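You operate a simulated robot arm through the tools that you are given. There is no shell and no other tool. Be economical: measure what you need, move in short steps, check, and stop when the job is done.

You run a simulated two-armed robot. Do the job below in one go: nothing can be reset, and whatever is moved stays where it is left.

TASK
Take the rag from the left grid paper and lay it out flat on the left part of the left bench.

It is judged by the outcome, as a careful person would: the job done as asked, and still so three seconds after it is handed in. It fails if anything else is knocked over, pushed out of place, dropped, spilled or broken.

THE ROBOT
Two 7-joint arms with two-finger parallel grippers on one trunk, on a base that drives. Base frame: it is fixed to the floor where the robot stands at the start and does not move with it; the origin is under the middle of the robot, x ahead of it, y to its left, z up; the surface under the hand at the start is at about z = 0.811. Units: m, degrees, N and s.
The left shoulder is at the start at [0.079, 0.171, 1.233], the right one opposite. With the tool pointing down near the work surface each hand reaches from about 0.1 to 0.84 m from the robot's upright axis, wherever it stands, measured 20 degrees to its own side. Places, roughly: left part of the left bench [1.1, 1.3, 0.8]. Payload 4.4 kg a hand.
The tool frame of a hand sits at the grasp point between the pads (the TCP): z along the fingers, y along the line on which they close. The tips reach 0.023 m beyond it. Largest opening 0.094 m; finger width 0.038, thickness 0.01; the body of the gripper, 0.054 by 0.096 m, starts 0.039 m behind the TCP.
Orientation is told as [roll, pitch, yaw] about the base's x, y, z axes, in that order, counted from this pose: with the fingers straight down and closing along the base's y, the tool's x points along the base's -x, its y along +y and its z along -z.

THE INTERFACE
- The arms move only by the tool nudge_tool. It takes "left_series", "right_series" or both (then of equal length, played together; a hand with none holds still); each is a list of rows, each an object (a shift or turn left out is 0, a gripper value left out holds the last) with "travel": the shift along the base's x, y, z in units of 30 mm (1.0 is 30 mm), a list of three; "dr": the turn, a rotation vector about the base's x, y, z in units of 6 degrees (1.0 is 6 degrees), a list of three; "jaw": the opening, from 0 (shut) to 1 (fully open). In form: [{"travel": [dx, dy, dz], "dr": [rx, ry, rz], "jaw": jaw}, ...]. A call has 1 to 20 rows; each row shifts and turns the commanded pose from where the row before left it. A call with a number of a shift or a turn outside -1 to 1 is refused whole. A row lasts 0.2 s, in which the tool goes at most 0.05 m and 8.6 degrees; a call with a longer step from one row to the next is refused whole, and so is a gripper value outside its range. Where a pose cannot be reached the arm comes as near as it can. A force on the tool above 40 N (or 10 N above the force at the start of the call, whichever is more), or a blocked arm, ends the call early, and 0.2 s more pass. The fingers move at their own pace (about 0.072 m/s each) and stop on an object; they squeeze with about 26 N. The grip force told is the motor's: it shows also when the fingers shut on nothing. Time passes only in rows, and 0.2 s behind the last, so rows that do not move let the fingers close. It gives the time, the measured TCP pose, the force on the tool (base axes), the opening and the grip force at its end, in the units of the frame above (readings bear some noise), with the torque about the TCP (base axes, N m) and any sound that the robot's microphone picked up, and new pictures: "show" is both (left out), scene, wrist or none (wrist: the cameras of the hands that moved).
- Cameras (640 x 400 px; columns grow to the right, rows downward): "scene" is now at [0.1753, -0.0188, 1.3657]; the picture's right is [-0.23, -0.97, 0.00], its down [-0.66, 0.15, -0.73] and it looks along [0.71, -0.17, -0.68] (base axes); focal length 265 px, centre (320, 200). "left" rides on the left gripper at [0.087, -0.016, -0.075] in its tool frame; the picture's right is [0.18, 0.98, 0.00], its down [-0.58, 0.11, -0.81] and it looks along [-0.79, 0.15, 0.59] (tool axes); focal length 243 px, centre (320, 200). "right" rides on the right gripper at [0.086, 0.016, -0.075] in its tool frame; the picture's right is [-0.18, 0.98, 0.00], its down [-0.58, -0.11, -0.81] and it looks along [-0.79, -0.15, 0.59] (tool axes); focal length 243 px, centre (320, 200). There is no depth. A picture from a camera that has moved, and an enlarged one, comes with that camera's place and axes in the base frame and with its lens.
- slide_trunk(by): slides the trunk up (or, below 0, down) by that many m; the arms and the scene camera ride with it, the base frame stays. It gives what a move gives, with no picture.
- drive_base(legs): drives the robot by 1 to 6 legs, each [ahead, left, turn to the left] in m, m and degrees, along the robot's own axes; the way and the turn of a leg run together, so that a leg with both is an arc; at most 1.5 m and 180 degrees a leg. The arms and the cameras ride along, it lands a little off, and it stops where it bumps. It gives what a move gives, and a new picture of the scene camera.
- aim_head(pan, tilt): turns the head with the scene camera to pan (to the left, within 80 degrees either way) and tilt (down, from -29 to 69), counted from straight ahead of the robot. It gives what a move gives, and a new picture of the scene camera.
- close_up(camera, box): a new picture of the part [left, top, right, bottom] of that camera's present view, enlarged. It takes no simulated time.
- hand_in(): hands the job in; it is judged then, once.

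Work in short steps. Places have to be worked out from the pictures, the camera data and where the tool is seen: move nearer, look again, correct. Check each grasp and each placing, and mend what went wrong. You have 120 turns and 260 pictures in all, those below and enlarged ones among them. Open the grippers and draw the arms clear of the work before you hand the job in, unless the task says otherwise; then end with one line.

The tools are called after "Call:" as a command line: name --argument value ..., lists and objects as JSON in quotes. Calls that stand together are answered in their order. nudge_tool: Moves the arms, as the interface text tells. Its arguments: {"type":"object","properties":{"left_series":{"type":"array"},"right_series":{"type":"array"},"show":{"type":"string","enum":["both","scene","wrist","none"]}},"required":[]} The other tools are called the same way: slide_trunk (by) slides the trunk up or down; drive_base (legs) drives the base; aim_head (pan, tilt) turns the head that bears the scene camera; close_up (camera, box) takes an enlarged picture of a part of a camera's view; hand_in () hands the job in.

At the start:

```text
clock: 0.0
left_tool_pos: [0.5434, -0.071, 1.0077]
left_ee_rot: [0.0, 0.0, 0.1]
left_force: [-0.2, 0.6, -0.2]
left_wrist_torque: [0.01, 0.0, 0.02]
left_opening: 0.094
left_grasp_force: 0.0
right_tool_pos: [0.2962, -0.4052, 0.9775]
right_ee_rot: [0.0, 0.0, -0.1]
right_force: [-0.1, 0.5, -0.4]
right_wrist_torque: [0.0, 0.02, 0.0]
right_opening: 0.0941
right_grasp_force: 0.1
trunk travel left (down, up): [-0.244, 0.144]
robot x, y, heading: [0.0032, 0.0008, -0.0]
head pan, tilt: [-13.0, 42.8]
```

scene: 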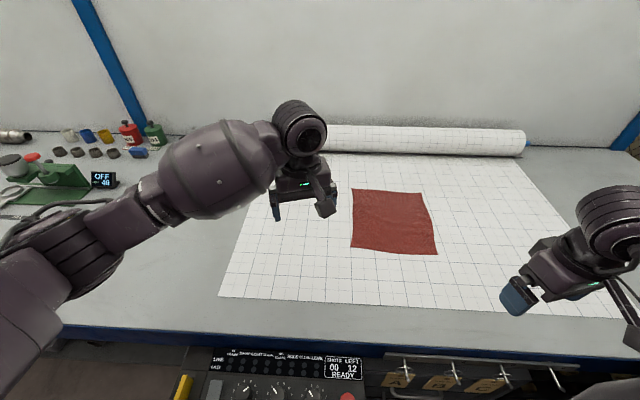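
right: 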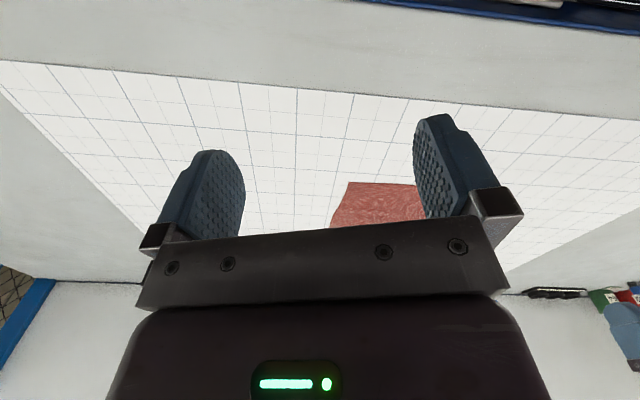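
left: 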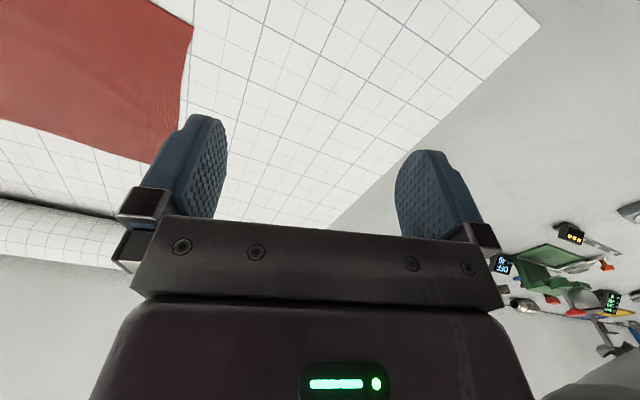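

I see a red rag on the grid paper in front of me. Before choosing, I look left for other grid papers and the left bench.

Call:
aim_head --pan 50 --tilt 30

Call:
aim_head --pan -50 --tilt 35

```text
clock: 1.3
left_tool_pos: [0.5438, -0.0718, 1.0088]
left_ee_rot: [-0.1, 0.1, 0.0]
left_force: [0.5, 0.5, 0.7]
left_wrist_torque: [-0.01, 0.01, 0.0]
left_opening: 0.0938
left_grasp_force: 0.0
right_tool_pos: [0.2974, -0.4041, 0.9777]
right_ee_rot: [-0.1, 0.0, 0.0]
right_force: [0.7, 1.0, -1.2]
right_wrist_torque: [0.01, 0.0, 0.01]
right_opening: 0.0942
right_grasp_force: 0.0
trunk travel left (down, up): [-0.244, 0.144]
robot x, y, heading: [-0.0027, 0.0011, 0.2]
head pan, tilt: [50.0, 30.0]
camera scene: at [0.1526, 0.0691, 1.3852], right [0.77, -0.64, 0.0], down [-0.32, -0.38, -0.87], along [0.56, 0.66, -0.5], focal length 265 px, centre (320, 200)
```

scene: 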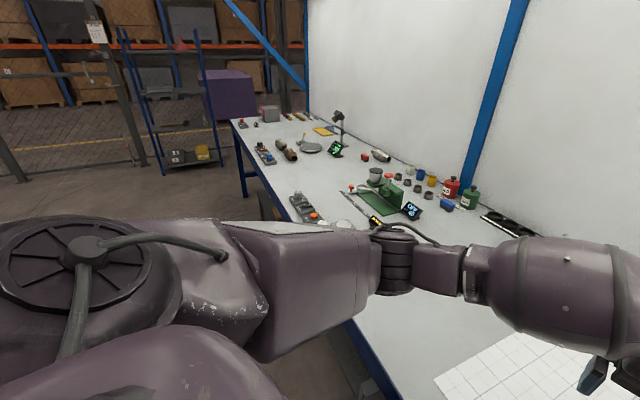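

```text
clock: 3.1
left_tool_pos: [0.5432, -0.0706, 1.008]
left_ee_rot: [-0.1, 0.0, 0.1]
left_force: [0.3, 0.0, -0.4]
left_wrist_torque: [0.06, 0.03, 0.03]
left_opening: 0.0942
left_grasp_force: 0.0
right_tool_pos: [0.2978, -0.4057, 0.976]
right_ee_rot: [-0.2, -0.1, 0.0]
right_force: [-0.3, -0.4, -0.5]
right_wrist_torque: [-0.01, 0.03, 0.03]
right_opening: 0.0941
right_grasp_force: 0.0
trunk travel left (down, up): [-0.244, 0.144]
robot x, y, heading: [0.0008, -0.0021, 0.3]
head pan, tilt: [-50.0, 35.0]
camera scene: at [0.1511, -0.0675, 1.3774], right [-0.77, -0.64, 0.0], down [-0.37, 0.44, -0.82], along [0.53, -0.63, -0.57], focal length 265 px, centre (320, 200)
```

scene: 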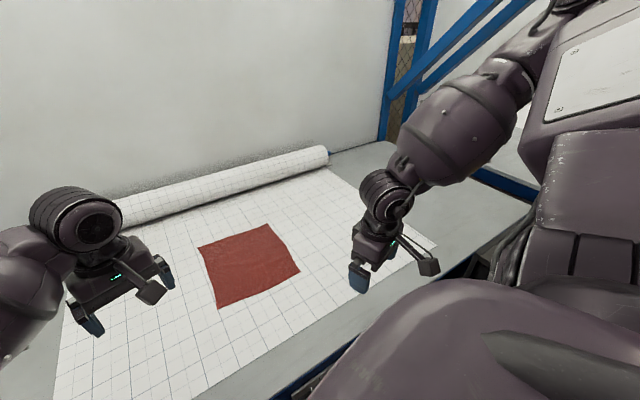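

The front bench runs off to the left, slightly skewed, and carries one grid paper with the rag. I check the far right for another bench or paper so that "left" is unambiguous.

Call:
aim_head --pan -80 --tilt 15

Call:
aim_head --pan 75 --tilt 15

```text
clock: 4.0
left_tool_pos: [0.5427, -0.0708, 1.0084]
left_ee_rot: [0.0, -0.1, 0.2]
left_force: [0.5, 0.6, -0.7]
left_wrist_torque: [-0.02, 0.0, 0.0]
left_opening: 0.0939
left_grasp_force: 0.1
right_tool_pos: [0.2973, -0.4037, 0.9779]
right_ee_rot: [0.1, 0.1, 0.0]
right_force: [0.0, 0.3, 0.0]
right_wrist_torque: [0.03, 0.01, 0.0]
right_opening: 0.0941
right_grasp_force: 0.1
trunk travel left (down, up): [-0.244, 0.144]
robot x, y, heading: [-0.0011, 0.0039, 0.2]
head pan, tilt: [-80.0, 15.0]
camera scene: at [0.1107, -0.0921, 1.4093], right [-0.98, -0.17, 0.0], down [-0.05, 0.26, -0.97], along [0.17, -0.95, -0.26], focal length 265 px, centre (320, 200)
```

scene: 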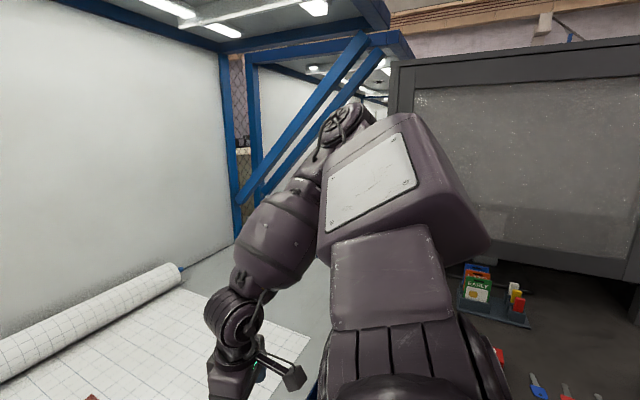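

```text
clock: 6.4
left_tool_pos: [0.5433, -0.0712, 1.0082]
left_ee_rot: [0.0, 0.0, 0.1]
left_force: [0.0, 0.5, 0.5]
left_wrist_torque: [0.0, 0.02, 0.0]
left_opening: 0.0939
left_grasp_force: 0.1
right_tool_pos: [0.2968, -0.405, 0.9774]
right_ee_rot: [0.1, 0.0, 0.0]
right_force: [-0.2, 0.0, -0.2]
right_wrist_torque: [0.01, 0.05, 0.03]
right_opening: 0.094
right_grasp_force: 0.0
trunk travel left (down, up): [-0.244, 0.144]
robot x, y, heading: [0.0005, 0.0042, 0.0]
head pan, tilt: [75.0, 15.0]
camera scene: at [0.1186, 0.0901, 1.4094], right [0.97, -0.26, 0.0], down [-0.07, -0.25, -0.97], along [0.25, 0.93, -0.26], focal length 265 px, centre (320, 200)
```

scene: 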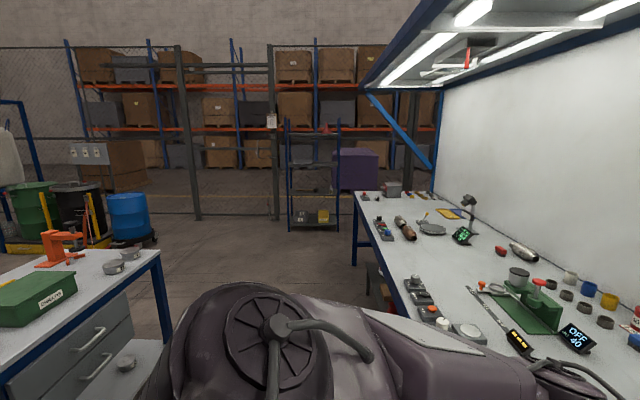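

The front bench (the one with coordinates given) is skewed by about 16°, and the rag lies aligned with it. I'll turn to face the bench squarely and slide right so the rag is centred, then look.

Call:
drive_base --legs '[[0, 0, -16.5], [0, -0.15, 0]]'

Call:
aim_head --pan 0 --tilt 48

```text
clock: 8.7
left_tool_pos: [0.484, -0.2787, 1.0083]
left_ee_rot: [-0.1, 0.0, -16.2]
left_force: [-0.5, 0.2, -1.0]
left_wrist_torque: [-0.03, 0.02, 0.03]
left_opening: 0.0943
left_grasp_force: 0.0
right_tool_pos: [0.1551, -0.5216, 0.9782]
right_ee_rot: [1.5, -0.2, -15.9]
right_force: [6.7, 20.4, -0.5]
right_wrist_torque: [0.17, -0.21, -0.26]
right_opening: 0.084
right_grasp_force: 0.1
trunk travel left (down, up): [-0.244, 0.144]
robot x, y, heading: [-0.0217, -0.0595, -16.1]
head pan, tilt: [75.0, 15.0]
stopped in leg 2: the force on the tool passed its limit at 54 N (the readings are from after the stop); the commanded pose is now the measured one
camera scene: at [0.1221, -0.0049, 1.4093], right [0.86, -0.52, 0.0], down [-0.13, -0.22, -0.97], along [0.5, 0.83, -0.26], focal length 265 px, centre (320, 200)
```

scene: 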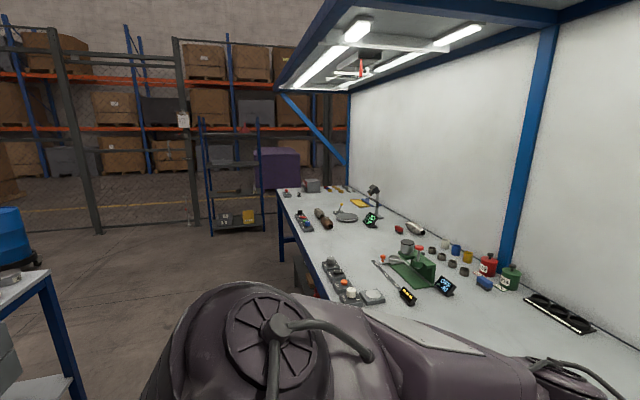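

```text
clock: 10.2
left_tool_pos: [0.4848, -0.2786, 1.0086]
left_ee_rot: [-0.1, 0.0, -16.1]
left_force: [-0.3, 0.0, -1.2]
left_wrist_torque: [-0.02, -0.01, -0.02]
left_opening: 0.0939
left_grasp_force: 0.0
right_tool_pos: [0.1549, -0.5231, 0.9783]
right_ee_rot: [1.3, -0.1, -16.0]
right_force: [9.6, 27.9, -2.8]
right_wrist_torque: [0.37, -0.13, -0.18]
right_opening: 0.0802
right_grasp_force: 0.0
trunk travel left (down, up): [-0.244, 0.144]
robot x, y, heading: [-0.0181, -0.0611, -16.0]
head pan, tilt: [0.0, 48.0]
camera scene: at [0.1496, -0.1067, 1.3583], right [-0.28, -0.96, 0.0], down [-0.71, 0.21, -0.67], along [0.64, -0.19, -0.74], focal length 265 px, centre (320, 200)
```

scene: 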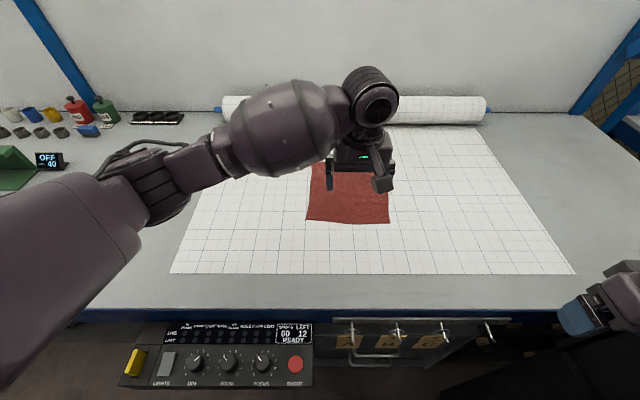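

The right hand is pressing against something on the right side (≈28 N in +y). I back off to the left a little and then look with the right wrist camera.

Call:
drive_base --legs '[[0, 0.05, 0]]'

Call:
close_up --camera "right" --box '[0, 0, 640, 400]'

Call:
aim_head --pan -70 --tilt 45

```text
clock: 11.3
left_tool_pos: [0.4977, -0.2314, 1.0093]
left_ee_rot: [0.0, 0.0, -16.1]
left_force: [0.3, -0.5, 0.3]
left_wrist_torque: [0.02, 0.05, 0.03]
left_opening: 0.0941
left_grasp_force: 0.1
right_tool_pos: [0.1689, -0.4785, 0.9785]
right_ee_rot: [1.2, -0.2, -16.1]
right_force: [-0.3, -0.3, -0.1]
right_wrist_torque: [-0.05, 0.01, 0.0]
right_opening: 0.0939
right_grasp_force: 0.0
trunk travel left (down, up): [-0.244, 0.144]
robot x, y, heading: [-0.0039, -0.0107, -16.3]
head pan, tilt: [0.0, 48.0]
camera scene: at [0.1627, -0.0604, 1.3584], right [-0.28, -0.96, 0.0], down [-0.71, 0.21, -0.67], along [0.64, -0.19, -0.74], focal length 265 px, centre (320, 200)
```

scene: 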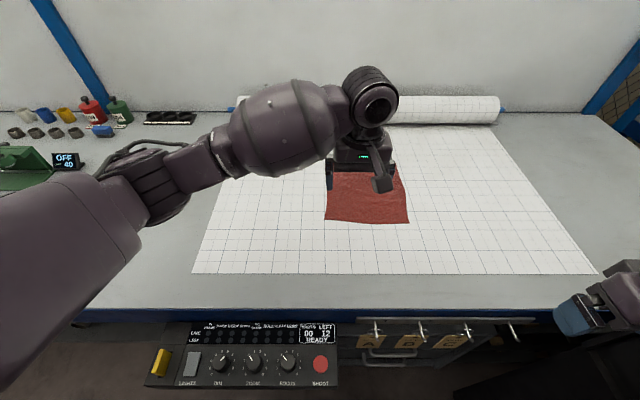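

```text
1.00 times, centred on (320, 200) of right (not enlarged: the box is as wide or as high as the picture)
camera zoom: at [0.0906, -0.4401, 1.053], right [0.45, 0.89, 0.02], down [0.52, -0.28, 0.81], along [0.73, -0.35, -0.59], focal length 243 px, centre (320, 200)
```

zoom: 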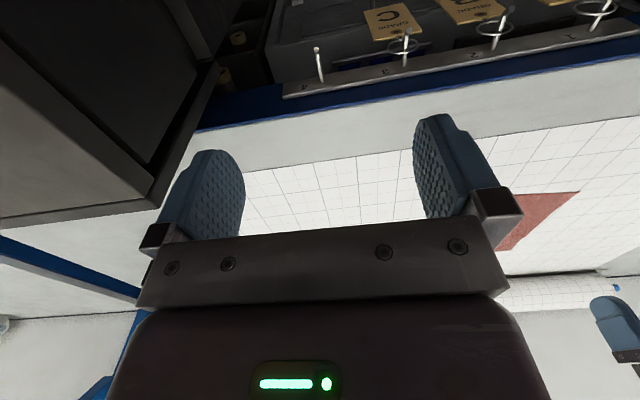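

```text
clock: 12.7
left_tool_pos: [0.4981, -0.233, 1.0079]
left_ee_rot: [0.1, 0.0, -16.1]
left_force: [0.1, 0.1, -0.6]
left_wrist_torque: [-0.02, 0.01, -0.01]
left_opening: 0.094
left_grasp_force: 0.1
right_tool_pos: [0.1686, -0.4768, 0.9777]
right_ee_rot: [1.2, -0.1, -16.0]
right_force: [0.1, 0.3, 0.0]
right_wrist_torque: [0.02, 0.02, 0.03]
right_opening: 0.0938
right_grasp_force: 0.0
trunk travel left (down, up): [-0.244, 0.144]
robot x, y, heading: [-0.0037, -0.013, -16.2]
head pan, tilt: [-70.0, 45.0]
camera scene: at [0.0923, -0.1203, 1.3626], right [-1.0, -0.07, 0.0], down [-0.05, 0.71, -0.71], along [0.05, -0.71, -0.71], focal length 265 px, centre (320, 200)
```

scene: 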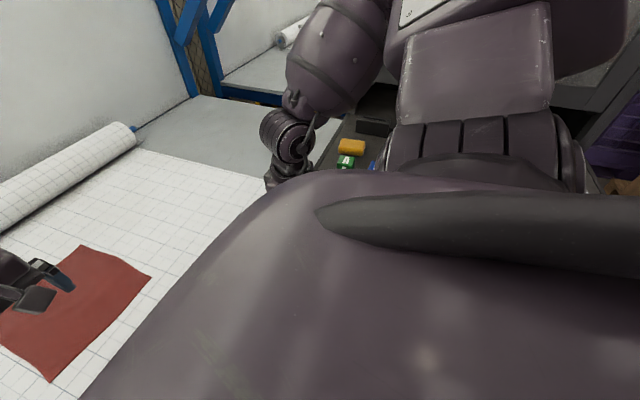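

A dark cabinet stands on the right (with a second bench and paper beyond it, so the paper before me is indeed the left one). The right hand is free now; I bring both hands above the near corners of the rag.

Call:
aim_head --pan -5 --tilt 50

Call:
nudge_tool --left_series '[{"travel": [0.5, 0.1, 0], "jaw": 0.43}, {"travel": [0.5, 0.1, 0]}, {"travel": [0.5, 0, 0]}, {"travel": [0.5, 0, 0]}, {"travel": [0.5, 0, -0.5]}, {"travel": [0, 0, -0.5]}, {"travel": [0, 0, -0.5]}, {"travel": [0, 0, -0.5]}, {"travel": [0, 0, -0.5]}, {"travel": [0, 0, -0.5]}, {"travel": [0, 0, -0.5]}, {"travel": [0, 0, -0.5]}]' --right_series '[{"travel": [0.97, 0.275, 0], "jaw": 0.43, "dr": [-0.2, 0, 0]}, {"travel": [0.97, 0.275, 0]}, {"travel": [0.97, 0.275, 0]}, {"travel": [0.97, 0.275, 0]}, {"travel": [0.97, 0.275, 0]}, {"travel": [0.97, 0.275, 0]}, {"travel": [0.97, 0.275, -0.5]}, {"travel": [0.97, 0.275, -0.5]}, {"travel": [0.97, 0.275, -0.5]}, {"travel": [0.97, 0.275, -0.5]}, {"travel": [0.97, 0.275, -0.5]}, {"travel": [0.97, 0.275, -0.5]}]'

```text
clock: 14.1
left_tool_pos: [0.4987, -0.2321, 1.0085]
left_ee_rot: [0.1, 0.0, -16.0]
left_force: [-0.8, -0.5, 0.0]
left_wrist_torque: [0.01, 0.04, 0.02]
left_opening: 0.094
left_grasp_force: 0.0
right_tool_pos: [0.1687, -0.4769, 0.9779]
right_ee_rot: [1.2, -0.1, -16.0]
right_force: [-1.1, -0.5, 0.2]
right_wrist_torque: [0.0, 0.0, -0.01]
right_opening: 0.0938
right_grasp_force: 0.0
trunk travel left (down, up): [-0.244, 0.144]
robot x, y, heading: [-0.005, -0.0108, -16.1]
head pan, tilt: [-5.0, 50.0]
camera scene: at [0.1587, -0.067, 1.3557], right [-0.36, -0.93, 0.0], down [-0.71, 0.28, -0.64], along [0.6, -0.23, -0.77], focal length 265 px, centre (320, 200)
```

scene: 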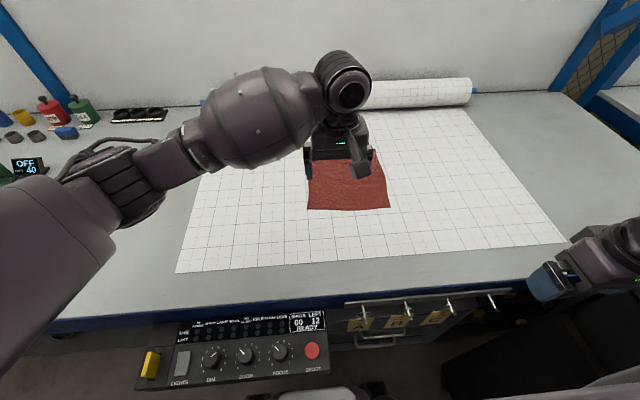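

```text
clock: 16.7
left_tool_pos: [0.5735, -0.2253, 0.886]
left_ee_rot: [0.1, 0.1, -16.0]
left_force: [0.1, -0.2, 0.6]
left_wrist_torque: [0.0, 0.0, 0.03]
left_opening: 0.0402
left_grasp_force: 0.1
right_tool_pos: [0.5194, -0.3767, 0.8886]
right_ee_rot: [0.1, -0.4, -15.9]
right_force: [-0.1, 0.0, -0.4]
right_wrist_torque: [0.0, -0.01, -0.01]
right_opening: 0.0404
right_grasp_force: 0.2
trunk travel left (down, up): [-0.244, 0.144]
robot x, y, heading: [-0.004, -0.0141, -16.3]
head pan, tilt: [-5.0, 50.0]
camera scene: at [0.1596, -0.0667, 1.3555], right [-0.36, -0.93, 0.0], down [-0.71, 0.28, -0.64], along [0.6, -0.23, -0.77], focal length 265 px, centre (320, 200)
camera right: at [0.4407, -0.3397, 0.9625], right [0.45, 0.89, 0.0], down [0.52, -0.26, 0.81], along [0.73, -0.36, -0.59], focal length 243 px, centre (320, 200)
camera left: at [0.4878, -0.2178, 0.9618], right [0.1, 1.0, 0.0], down [0.59, -0.06, 0.81], along [0.8, -0.08, -0.59], focal length 243 px, centre (320, 200)
```

scene: 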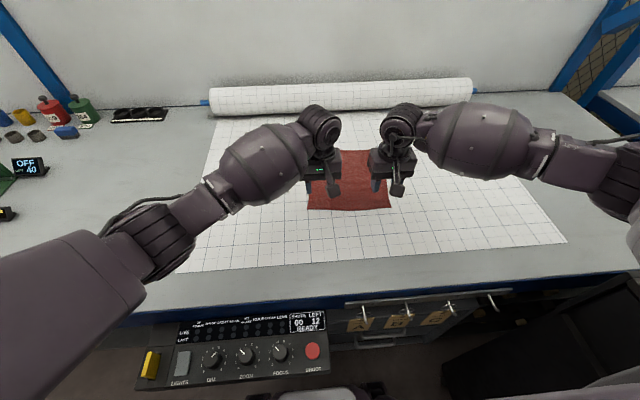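
right: 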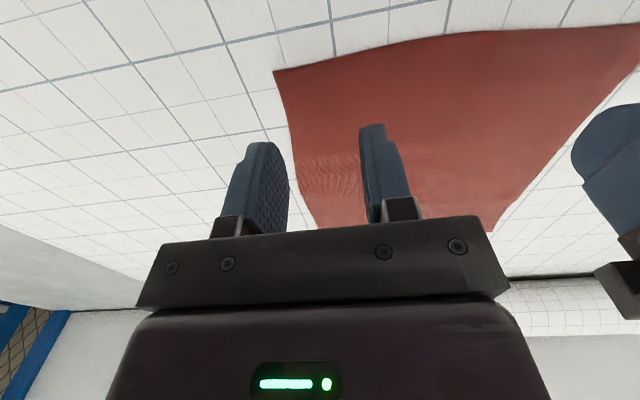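
left: 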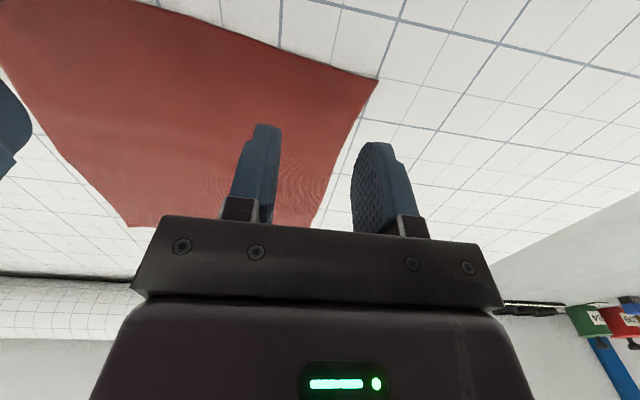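

Both hands sit over the near corners with each finger pair straddling about 2–3 cm in from the edges. I lower gently to near contact.

Call:
nudge_tool --left_series '[{"travel": [0, 0, -0.5]}, {"travel": [0, 0, -0.5]}, {"travel": [0, 0, -0.4]}, {"travel": [0, 0, -0.1]}, {"travel": [0, 0, -0.1]}, {"travel": [0, 0, -0.1]}]' --right_series '[{"travel": [0, 0, -0.5]}, {"travel": [0, 0, -0.5]}, {"travel": [0, 0, -0.5]}, {"travel": [0, 0, -0.1]}, {"travel": [0, 0, -0.1]}, {"travel": [0, 0, -0.1]}]' --show "wrist"

```text
clock: 18.1
left_tool_pos: [0.5735, -0.2271, 0.8373]
left_ee_rot: [0.1, -0.1, -16.1]
left_force: [0.7, 0.5, -0.5]
left_wrist_torque: [0.02, 0.0, -0.01]
left_opening: 0.0407
left_grasp_force: 0.1
right_tool_pos: [0.5181, -0.3785, 0.8349]
right_ee_rot: [0.1, -0.6, -16.0]
right_force: [-0.1, -0.5, 10.6]
right_wrist_torque: [-0.05, 0.13, 0.03]
right_opening: 0.0405
right_grasp_force: 0.0
trunk travel left (down, up): [-0.244, 0.144]
robot x, y, heading: [-0.0068, -0.0166, -16.1]
head pan, tilt: [-5.0, 50.0]
camera right: at [0.4396, -0.3416, 0.9096], right [0.45, 0.89, 0.0], down [0.52, -0.26, 0.81], along [0.73, -0.36, -0.58], focal length 243 px, centre (320, 200)
camera left: at [0.4875, -0.218, 0.9137], right [0.1, 1.0, 0.0], down [0.59, -0.06, 0.81], along [0.8, -0.08, -0.59], focal length 243 px, centre (320, 200)
```

right: 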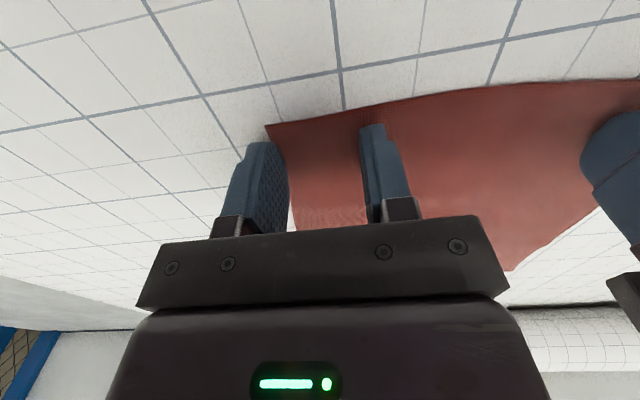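
left: 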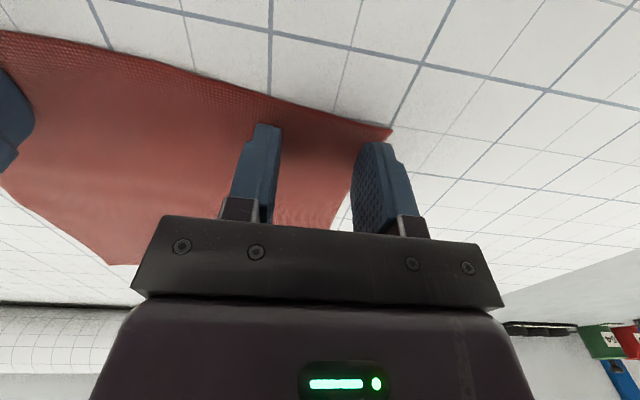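

The right tips touch (10 N at z≈0.835); the left is a couple of mm higher. I lower the left to touch and close both grippers.

Call:
nudge_tool --left_series '[{"travel": [0, 0, -0.1]}, {}, {"jaw": 0}, {"jaw": 0}, {"jaw": 0}, {"jaw": 0}]' --right_series '[{}, {}, {"jaw": 0}, {"jaw": 0}, {"jaw": 0}, {"jaw": 0}]' --show "wrist"

```text
clock: 19.5
left_tool_pos: [0.5727, -0.2261, 0.8367]
left_ee_rot: [-0.1, -0.1, -16.2]
left_force: [-3.7, -8.1, 5.1]
left_wrist_torque: [-0.22, 0.07, -0.06]
left_opening: 0.0021
left_grasp_force: 26.2
right_tool_pos: [0.5172, -0.3777, 0.8356]
right_ee_rot: [0.2, -0.6, -16.0]
right_force: [3.8, 11.5, 16.1]
right_wrist_torque: [0.35, 0.02, 0.08]
right_opening: 0.0027
right_grasp_force: 26.3
trunk travel left (down, up): [-0.244, 0.144]
robot x, y, heading: [-0.0067, -0.013, -16.0]
head pan, tilt: [-5.0, 50.0]
camera right: at [0.4388, -0.3399, 0.9096], right [0.45, 0.9, 0.01], down [0.52, -0.26, 0.81], along [0.73, -0.36, -0.58], focal length 243 px, centre (320, 200)
camera left: at [0.4866, -0.2177, 0.9112], right [0.1, 1.0, 0.0], down [0.59, -0.06, 0.81], along [0.8, -0.08, -0.59], focal length 243 px, centre (320, 200)
```

right: 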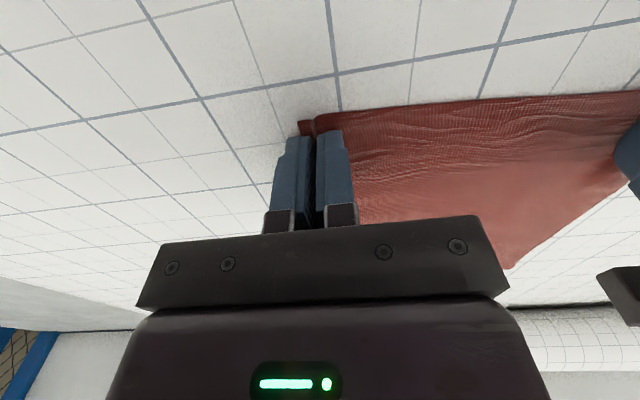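
left: 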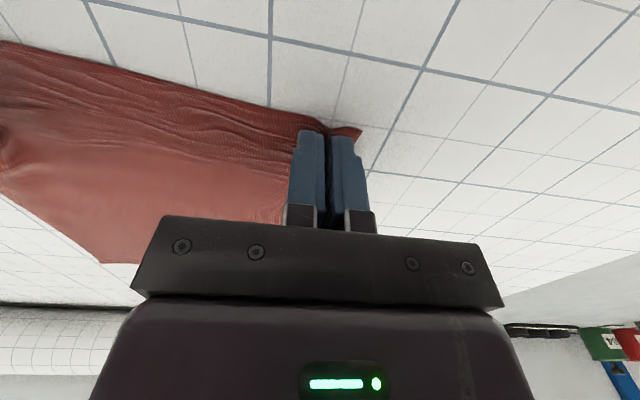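

Both hands have pinched a fold of the rag. I lift straight up slowly and check.

Call:
nudge_tool --left_series '[{"travel": [0, 0, 0.3]}, {"travel": [0, 0, 0.5]}, {"travel": [0, 0, 0.5]}, {"travel": [0, 0, 0.5]}, {"travel": [0, 0, 0.5]}, {"travel": [0, 0, 0.5]}, {"travel": [0, 0, 0.5]}]' --right_series '[{"travel": [0, 0, 0.3]}, {"travel": [0, 0, 0.5]}, {"travel": [0, 0, 0.5]}, {"travel": [0, 0, 0.5]}, {"travel": [0, 0, 0.5]}, {"travel": [0, 0, 0.5]}, {"travel": [0, 0, 0.5]}]'

```text
clock: 21.1
left_tool_pos: [0.5734, -0.2266, 0.9345]
left_ee_rot: [0.1, 0.0, -16.1]
left_force: [-3.2, -9.0, -0.3]
left_wrist_torque: [-0.21, 0.07, -0.09]
left_opening: 0.0019
left_grasp_force: 25.8
right_tool_pos: [0.5171, -0.3794, 0.9329]
right_ee_rot: [0.1, -0.5, -16.1]
right_force: [2.9, 9.0, -0.8]
right_wrist_torque: [0.19, -0.09, 0.14]
right_opening: 0.003
right_grasp_force: 25.5
trunk travel left (down, up): [-0.244, 0.144]
robot x, y, heading: [-0.005, -0.0144, -16.3]
head pan, tilt: [-5.0, 50.0]
camera scene: at [0.1584, -0.0668, 1.3557], right [-0.36, -0.93, 0.0], down [-0.71, 0.28, -0.64], along [0.6, -0.23, -0.77], focal length 265 px, centre (320, 200)
camera right: at [0.4389, -0.3408, 1.0074], right [0.45, 0.89, 0.0], down [0.52, -0.26, 0.81], along [0.73, -0.36, -0.59], focal length 243 px, centre (320, 200)
camera left: at [0.4872, -0.2179, 1.0095], right [0.1, 1.0, 0.0], down [0.59, -0.06, 0.81], along [0.8, -0.08, -0.59], focal length 243 px, centre (320, 200)
```

scene: 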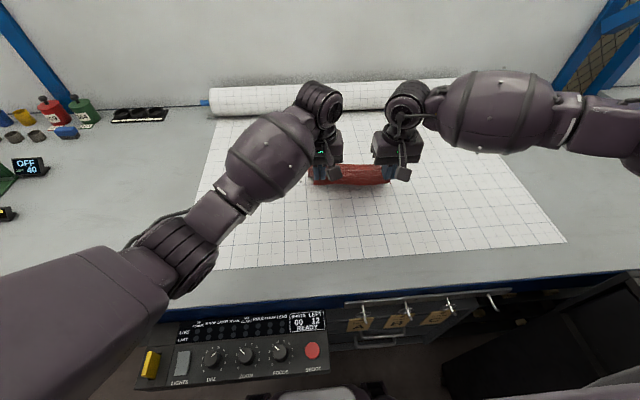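
right: 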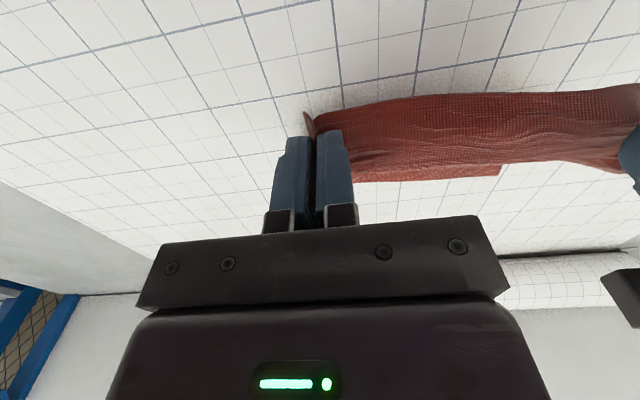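
left: 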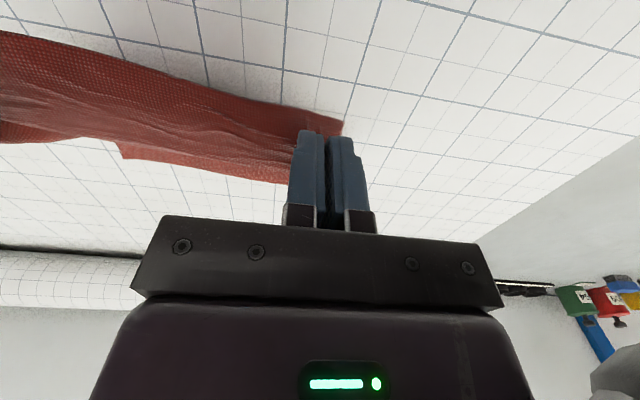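

The rag hangs from both hands. I lift it to about z 1.13 and pull it back toward the body, easing the tension slightly.

Call:
nudge_tool --left_series '[{"travel": [-0.52, 0.04, 0.5]}, {"travel": [-0.48, 0.14, 0.5]}, {"travel": [-0.48, 0.14, 0.5]}, {"travel": [-0.48, 0.14, 0.5]}, {"travel": [-0.48, 0.14, 0.5]}, {"travel": [-0.48, 0.14, 0.5]}, {"travel": [-0.48, 0.14, 0.5]}, {"travel": [-0.48, 0.14, 0.5]}, {"travel": [-0.48, 0.14, 0.5]}, {"travel": [-0.48, 0.14, 0.5]}, {"travel": [-0.48, 0.14, 0.5]}, {"travel": [-0.48, 0.14, 0.5]}, {"travel": [-0.48, 0.14, 0.5]}]' --right_series '[{"travel": [-0.48, 0.14, 0.5]}, {"travel": [-0.48, 0.14, 0.5]}, {"travel": [-0.48, 0.14, 0.5]}, {"travel": [-0.48, 0.14, 0.5]}, {"travel": [-0.48, 0.14, 0.5]}, {"travel": [-0.48, 0.14, 0.5]}, {"travel": [-0.48, 0.14, 0.5]}, {"travel": [-0.48, 0.14, 0.5]}, {"travel": [-0.48, 0.14, 0.5]}, {"travel": [-0.48, 0.14, 0.5]}, {"travel": [-0.48, 0.14, 0.5]}, {"travel": [-0.48, 0.14, 0.5]}, {"travel": [-0.48, 0.14, 0.5]}]'

```text
clock: 23.9
left_tool_pos: [0.3854, -0.1749, 1.1282]
left_ee_rot: [0.0, 0.0, -16.1]
left_force: [-2.0, -3.4, -0.7]
left_wrist_torque: [-0.12, 0.06, -0.02]
left_opening: 0.002
left_grasp_force: 26.3
right_tool_pos: [0.3295, -0.3232, 1.1285]
right_ee_rot: [0.2, -0.5, -15.9]
right_force: [1.4, 3.2, 0.4]
right_wrist_torque: [0.06, -0.02, 0.05]
right_opening: 0.0027
right_grasp_force: 26.8
trunk travel left (down, up): [-0.244, 0.144]
robot x, y, heading: [-0.0076, -0.0164, -16.2]
head pan, tilt: [-5.0, 50.0]
camera scene: at [0.1579, -0.0668, 1.3558], right [-0.36, -0.93, 0.0], down [-0.71, 0.28, -0.64], along [0.6, -0.23, -0.77], focal length 265 px, centre (320, 200)
camera right: at [0.251, -0.2858, 1.2021], right [0.45, 0.89, 0.0], down [0.52, -0.26, 0.81], along [0.73, -0.36, -0.58], focal length 243 px, centre (320, 200)
camera left: at [0.2981, -0.1663, 1.2035], right [0.1, 1.0, 0.0], down [0.59, -0.06, 0.81], along [0.8, -0.08, -0.59], focal length 243 px, centre (320, 200)
```

scene: 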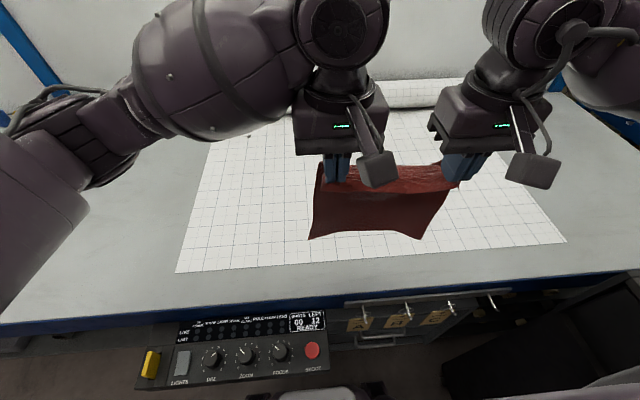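
right: 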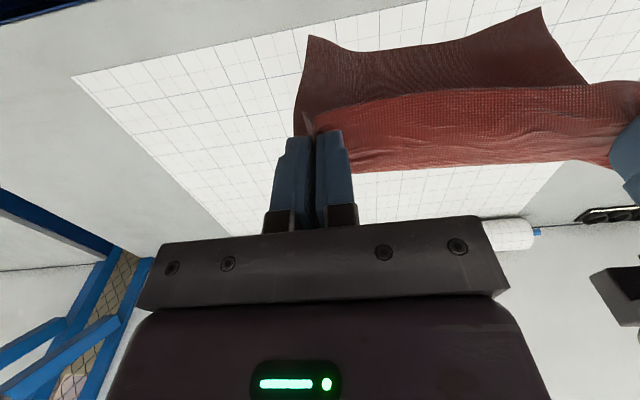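
left: 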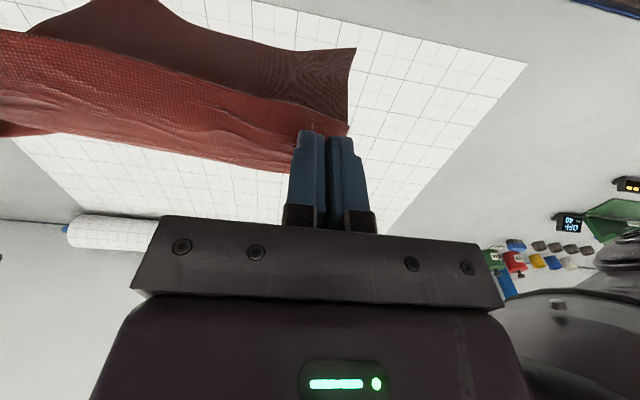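

The rag hangs cleanly. I back off a little, slide left along the bench part of the way, and look at the left part.

Call:
drive_base --legs '[[-0.18, 0, 0], [0, 0.8, 0]]'

Call:
aim_head --pan 45 --tilt 32

```text
clock: 32.4
left_tool_pos: [0.4392, 0.6454, 1.1279]
left_ee_rot: [0.0, -0.1, -16.5]
left_force: [-0.7, -2.7, -0.4]
left_wrist_torque: [-0.09, 0.0, 0.0]
left_opening: 0.0023
left_grasp_force: 25.9
right_tool_pos: [0.3851, 0.4974, 1.1266]
right_ee_rot: [0.1, -0.5, -16.3]
right_force: [0.3, 3.1, -0.2]
right_wrist_torque: [0.07, -0.02, 0.06]
right_opening: 0.0026
right_grasp_force: 26.8
trunk travel left (down, up): [-0.244, 0.144]
robot x, y, heading: [0.0524, 0.8124, -16.7]
head pan, tilt: [-5.0, 50.0]
camera scene: at [0.2149, 0.7552, 1.3557], right [-0.37, -0.93, 0.0], down [-0.71, 0.28, -0.64], along [0.6, -0.24, -0.77], focal length 265 px, centre (320, 200)
```

scene: 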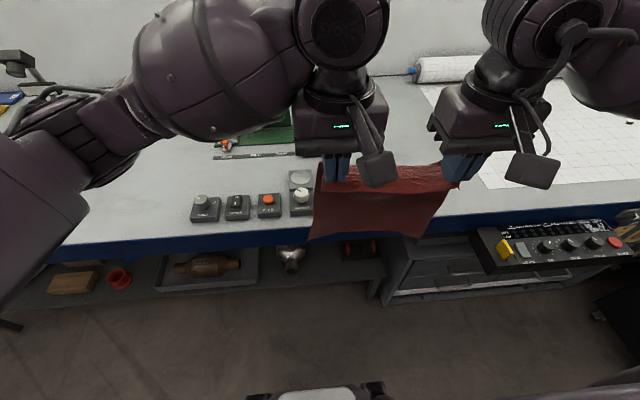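

```text
clock: 33.6
left_tool_pos: [0.4402, 0.6461, 1.1277]
left_ee_rot: [0.0, 0.0, -16.5]
left_force: [-1.3, -3.5, 0.1]
left_wrist_torque: [-0.04, -0.01, -0.06]
left_opening: 0.002
left_grasp_force: 25.7
right_tool_pos: [0.3856, 0.4976, 1.1275]
right_ee_rot: [0.1, -0.5, -16.3]
right_force: [1.2, 2.9, 0.7]
right_wrist_torque: [0.06, 0.0, 0.05]
right_opening: 0.0026
right_grasp_force: 26.5
trunk travel left (down, up): [-0.244, 0.144]
robot x, y, heading: [0.0552, 0.8065, -16.3]
head pan, tilt: [45.0, 32.0]
camera scene: at [0.2221, 0.826, 1.382], right [0.48, -0.88, 0.0], down [-0.47, -0.25, -0.85], along [0.75, 0.4, -0.53], focal length 265 px, centre (320, 200)
```

scene: 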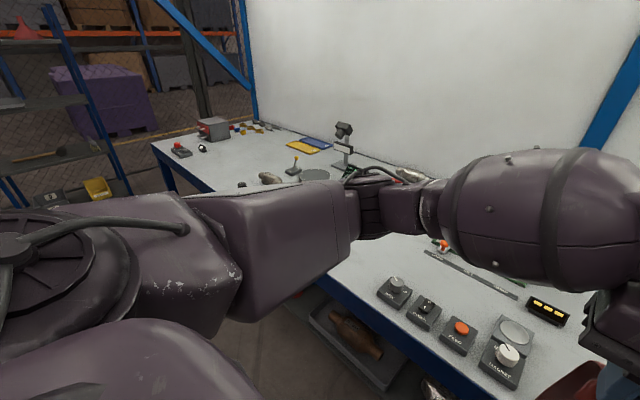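

The left forearm hides the target area. I slide on 0.55 m to stand in front of it and look around.

Call:
drive_base --legs '[[0, 0.55, 0]]'

Call:
aim_head --pan 15 --tilt 35

Call:
close_up --camera "left" --box '[0, 0, 640, 400]'

```text
clock: 38.9
left_tool_pos: [0.5959, 1.1759, 1.1277]
left_ee_rot: [0.0, 0.0, -15.9]
left_force: [-1.5, -2.4, 1.1]
left_wrist_torque: [-0.11, 0.03, -0.03]
left_opening: 0.0018
left_grasp_force: 25.9
right_tool_pos: [0.5428, 1.0268, 1.1273]
right_ee_rot: [0.1, -0.5, -15.7]
right_force: [0.5, 2.6, 0.4]
right_wrist_torque: [0.05, -0.03, 0.05]
right_opening: 0.0026
right_grasp_force: 26.0
trunk travel left (down, up): [-0.244, 0.144]
robot x, y, heading: [0.2084, 1.336, -15.9]
head pan, tilt: [45.0, 32.0]
camera scene: at [0.3756, 1.3541, 1.382], right [0.48, -0.87, 0.0], down [-0.46, -0.26, -0.85], along [0.74, 0.41, -0.53], focal length 265 px, centre (320, 200)
```

scene: 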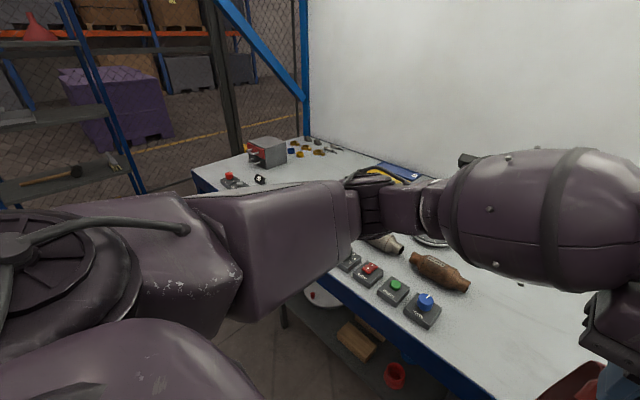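

```text
clock: 39.9
left_tool_pos: [0.5958, 1.1755, 1.1278]
left_ee_rot: [0.0, -0.1, -15.9]
left_force: [-1.2, -3.2, -0.2]
left_wrist_torque: [-0.08, 0.01, -0.05]
left_opening: 0.0018
left_grasp_force: 26.1
right_tool_pos: [0.5422, 1.0269, 1.1268]
right_ee_rot: [0.1, -0.5, -15.8]
right_force: [1.0, 2.7, -0.6]
right_wrist_torque: [0.07, -0.03, 0.06]
right_opening: 0.0026
right_grasp_force: 26.2
trunk travel left (down, up): [-0.244, 0.144]
robot x, y, heading: [0.2041, 1.3388, -16.1]
head pan, tilt: [15.0, 35.0]
camera scene: at [0.3852, 1.309, 1.3774], right [-0.02, -1.0, 0.0], down [-0.57, 0.01, -0.82], along [0.82, -0.01, -0.57], focal length 265 px, centre (320, 200)
```

scene: 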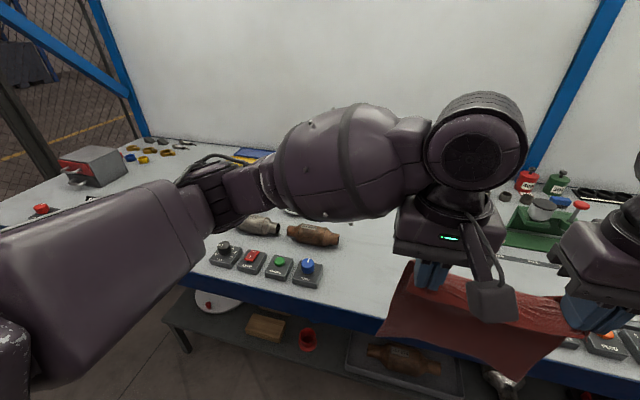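

```text
1.00 times, centred on (320, 200) of left (not enlarged: the box is as wide or as high as the picture)
camera zoom: at [0.5096, 1.1839, 1.2031], right [0.09, 1.0, 0.0], down [0.59, -0.06, 0.81], along [0.8, -0.07, -0.59], focal length 243 px, centre (320, 200)
```

zoom: 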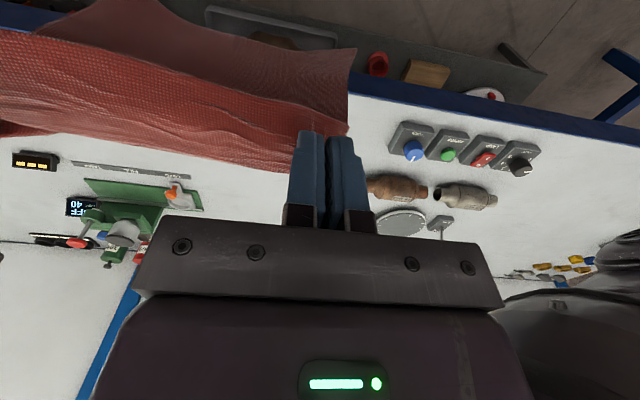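

From the left wrist camera I map the bench: the clear patch nearest to the named place lies between the green fixture/ruler on the right and the brown part/blue-knob box on the left. I position the robot so the rag is centred over that patch: 0.10 m left, then 0.17 m ahead.

Call:
drive_base --legs '[[0, 0.1, 0], [0.17, 0, 0]]'

Call:
aim_head --pan -5 --tilt 50

Call:
close_up --camera "left" --box '[0, 0, 640, 400]'

Call:
close_up --camera "right" --box '[0, 0, 640, 400]'

```text
clock: 42.4
left_tool_pos: [0.7841, 1.2182, 1.1274]
left_ee_rot: [0.0, 0.1, -16.4]
left_force: [-1.1, -2.5, 0.0]
left_wrist_torque: [-0.09, 0.02, -0.01]
left_opening: 0.0018
left_grasp_force: 25.6
right_tool_pos: [0.7276, 1.0694, 1.1271]
right_ee_rot: [0.1, -0.3, -16.2]
right_force: [1.2, 2.6, 0.0]
right_wrist_torque: [0.07, -0.03, 0.04]
right_opening: 0.0025
right_grasp_force: 26.0
trunk travel left (down, up): [-0.244, 0.144]
robot x, y, heading: [0.3972, 1.3791, -16.2]
head pan, tilt: [15.0, 35.0]
camera scene: at [0.5741, 1.3529, 1.3773], right [-0.02, -1.0, 0.0], down [-0.57, 0.01, -0.82], along [0.82, -0.02, -0.57], focal length 265 px, centre (320, 200)
```

scene: 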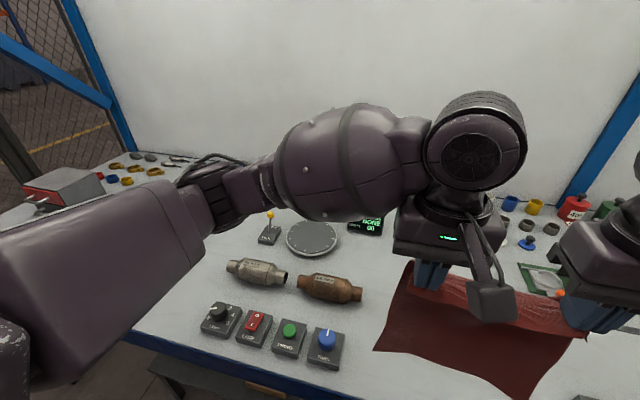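

```text
clock: 43.3
left_tool_pos: [0.7829, 1.2181, 1.1272]
left_ee_rot: [0.0, 0.1, -16.4]
left_force: [-0.6, -2.8, 0.0]
left_wrist_torque: [-0.09, -0.01, -0.04]
left_opening: 0.002
left_grasp_force: 25.8
right_tool_pos: [0.7282, 1.0696, 1.1274]
right_ee_rot: [0.1, -0.5, -16.1]
right_force: [0.7, 3.2, 0.3]
right_wrist_torque: [0.1, -0.03, 0.06]
right_opening: 0.0028
right_grasp_force: 26.2
trunk travel left (down, up): [-0.244, 0.144]
robot x, y, heading: [0.3962, 1.3841, -16.6]
head pan, tilt: [-5.0, 50.0]
camera scene: at [0.5569, 1.3273, 1.3557], right [-0.36, -0.93, 0.0], down [-0.71, 0.28, -0.64], along [0.6, -0.23, -0.77], focal length 265 px, centre (320, 200)
```

scene: 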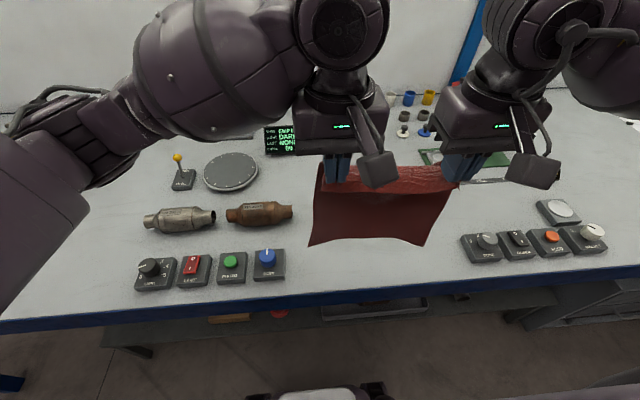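

```text
1.00 times, centred on (320, 200) of left (not enlarged: the box is as wide or as high as the picture)
camera zoom: at [0.6966, 1.2272, 1.2031], right [0.1, 0.99, 0.0], down [0.59, -0.06, 0.81], along [0.8, -0.08, -0.59], focal length 243 px, centre (320, 200)
```

zoom: 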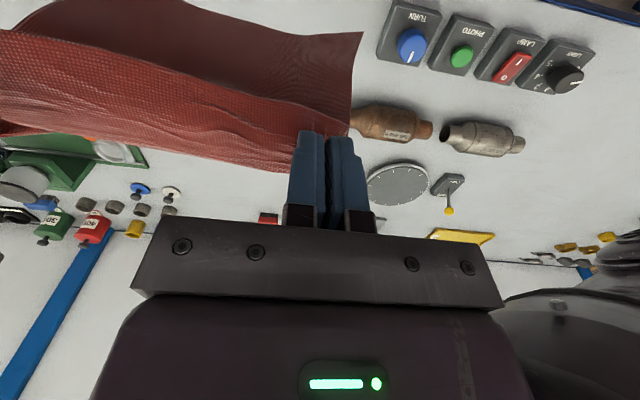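

```text
1.00 times, centred on (320, 200) of right (not enlarged: the box is as wide or as high as the picture)
camera zoom: at [0.6493, 1.108, 1.2015], right [0.45, 0.89, 0.0], down [0.52, -0.27, 0.81], along [0.73, -0.36, -0.59], focal length 243 px, centre (320, 200)
```

zoom: 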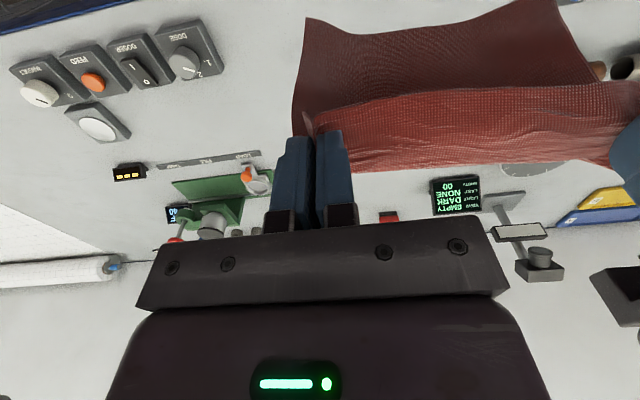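

The clear patch between the blue-knob box/brown part and the right-hand boxes/green base is confirmed, and the hands are centred on it. I extend the hands forward 0.26 m over it and lower to z≈1.05.

Call:
nudge_tool --left_series '[{"travel": [0.64, -0.185, 0]}, {"travel": [0.64, -0.185, 0]}, {"travel": [0.64, -0.185, 0]}, {"travel": [0.64, -0.185, 0]}, {"travel": [0.64, -0.185, 0]}, {"travel": [0.64, -0.185, 0]}, {"travel": [0.64, -0.185, 0]}, {"travel": [0.64, -0.185, 0]}, {"travel": [0.64, -0.185, -0.5]}, {"travel": [0.64, -0.185, -0.5]}, {"travel": [0.64, -0.185, -0.5]}, {"travel": [0.64, -0.185, -0.5]}, {"travel": [0.64, -0.185, -0.5]}, {}, {}]' --right_series '[{"travel": [0.665, -0.192, 0]}, {"travel": [0.665, -0.192, 0]}, {"travel": [0.665, -0.192, 0]}, {"travel": [0.665, -0.192, 0]}, {"travel": [0.665, -0.192, 0]}, {"travel": [0.665, -0.192, 0]}, {"travel": [0.665, -0.192, 0]}, {"travel": [0.665, -0.192, 0]}, {"travel": [0.665, -0.192, -0.5]}, {"travel": [0.665, -0.192, -0.5]}, {"travel": [0.665, -0.192, -0.5]}, {"travel": [0.665, -0.192, -0.5]}, {"travel": [0.665, -0.192, -0.5]}, {}, {}]'

```text
clock: 46.5
left_tool_pos: [1.0344, 1.1457, 1.0527]
left_ee_rot: [-0.1, 0.0, -16.3]
left_force: [-1.3, -1.4, 0.9]
left_wrist_torque: [-0.03, 0.01, -0.03]
left_opening: 0.002
left_grasp_force: 26.0
right_tool_pos: [0.989, 0.9948, 1.0542]
right_ee_rot: [0.1, -0.6, -16.1]
right_force: [0.2, 1.8, -0.1]
right_wrist_torque: [0.04, -0.03, 0.06]
right_opening: 0.0027
right_grasp_force: 25.7
trunk travel left (down, up): [-0.244, 0.144]
robot x, y, heading: [0.3954, 1.3819, -16.6]
head pan, tilt: [-5.0, 50.0]
camera scene: at [0.5572, 1.327, 1.3556], right [-0.36, -0.93, 0.0], down [-0.71, 0.28, -0.64], along [0.6, -0.23, -0.77], focal length 265 px, centre (320, 200)
camera right: at [0.9103, 1.0329, 1.1272], right [0.45, 0.89, 0.0], down [0.52, -0.27, 0.81], along [0.72, -0.36, -0.59], focal length 243 px, centre (320, 200)
camera left: at [0.9474, 1.1542, 1.1281], right [0.1, 0.99, 0.0], down [0.59, -0.06, 0.81], along [0.8, -0.08, -0.59], focal length 243 px, centre (320, 200)
```

scene: 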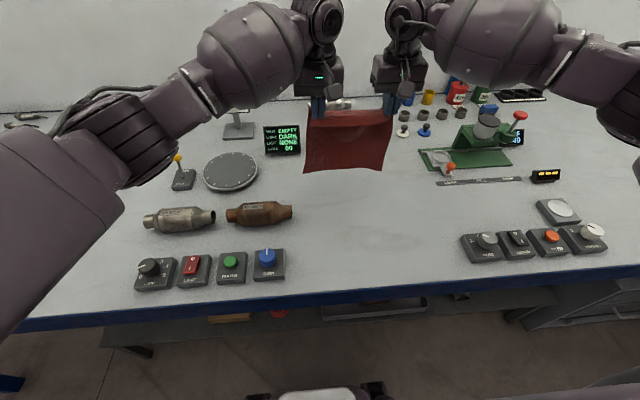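
right: 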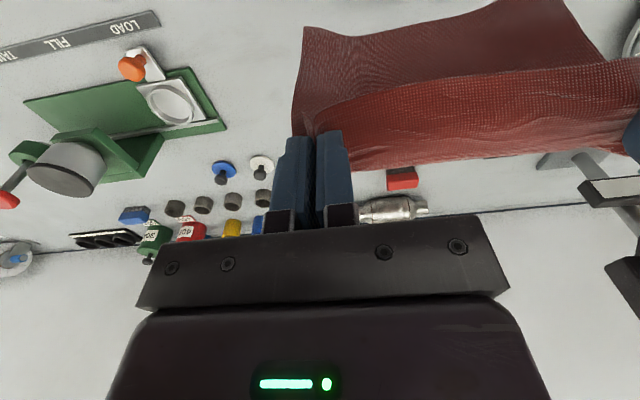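
left: 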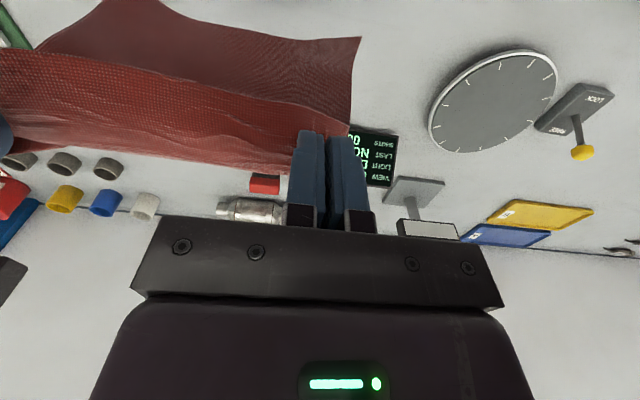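

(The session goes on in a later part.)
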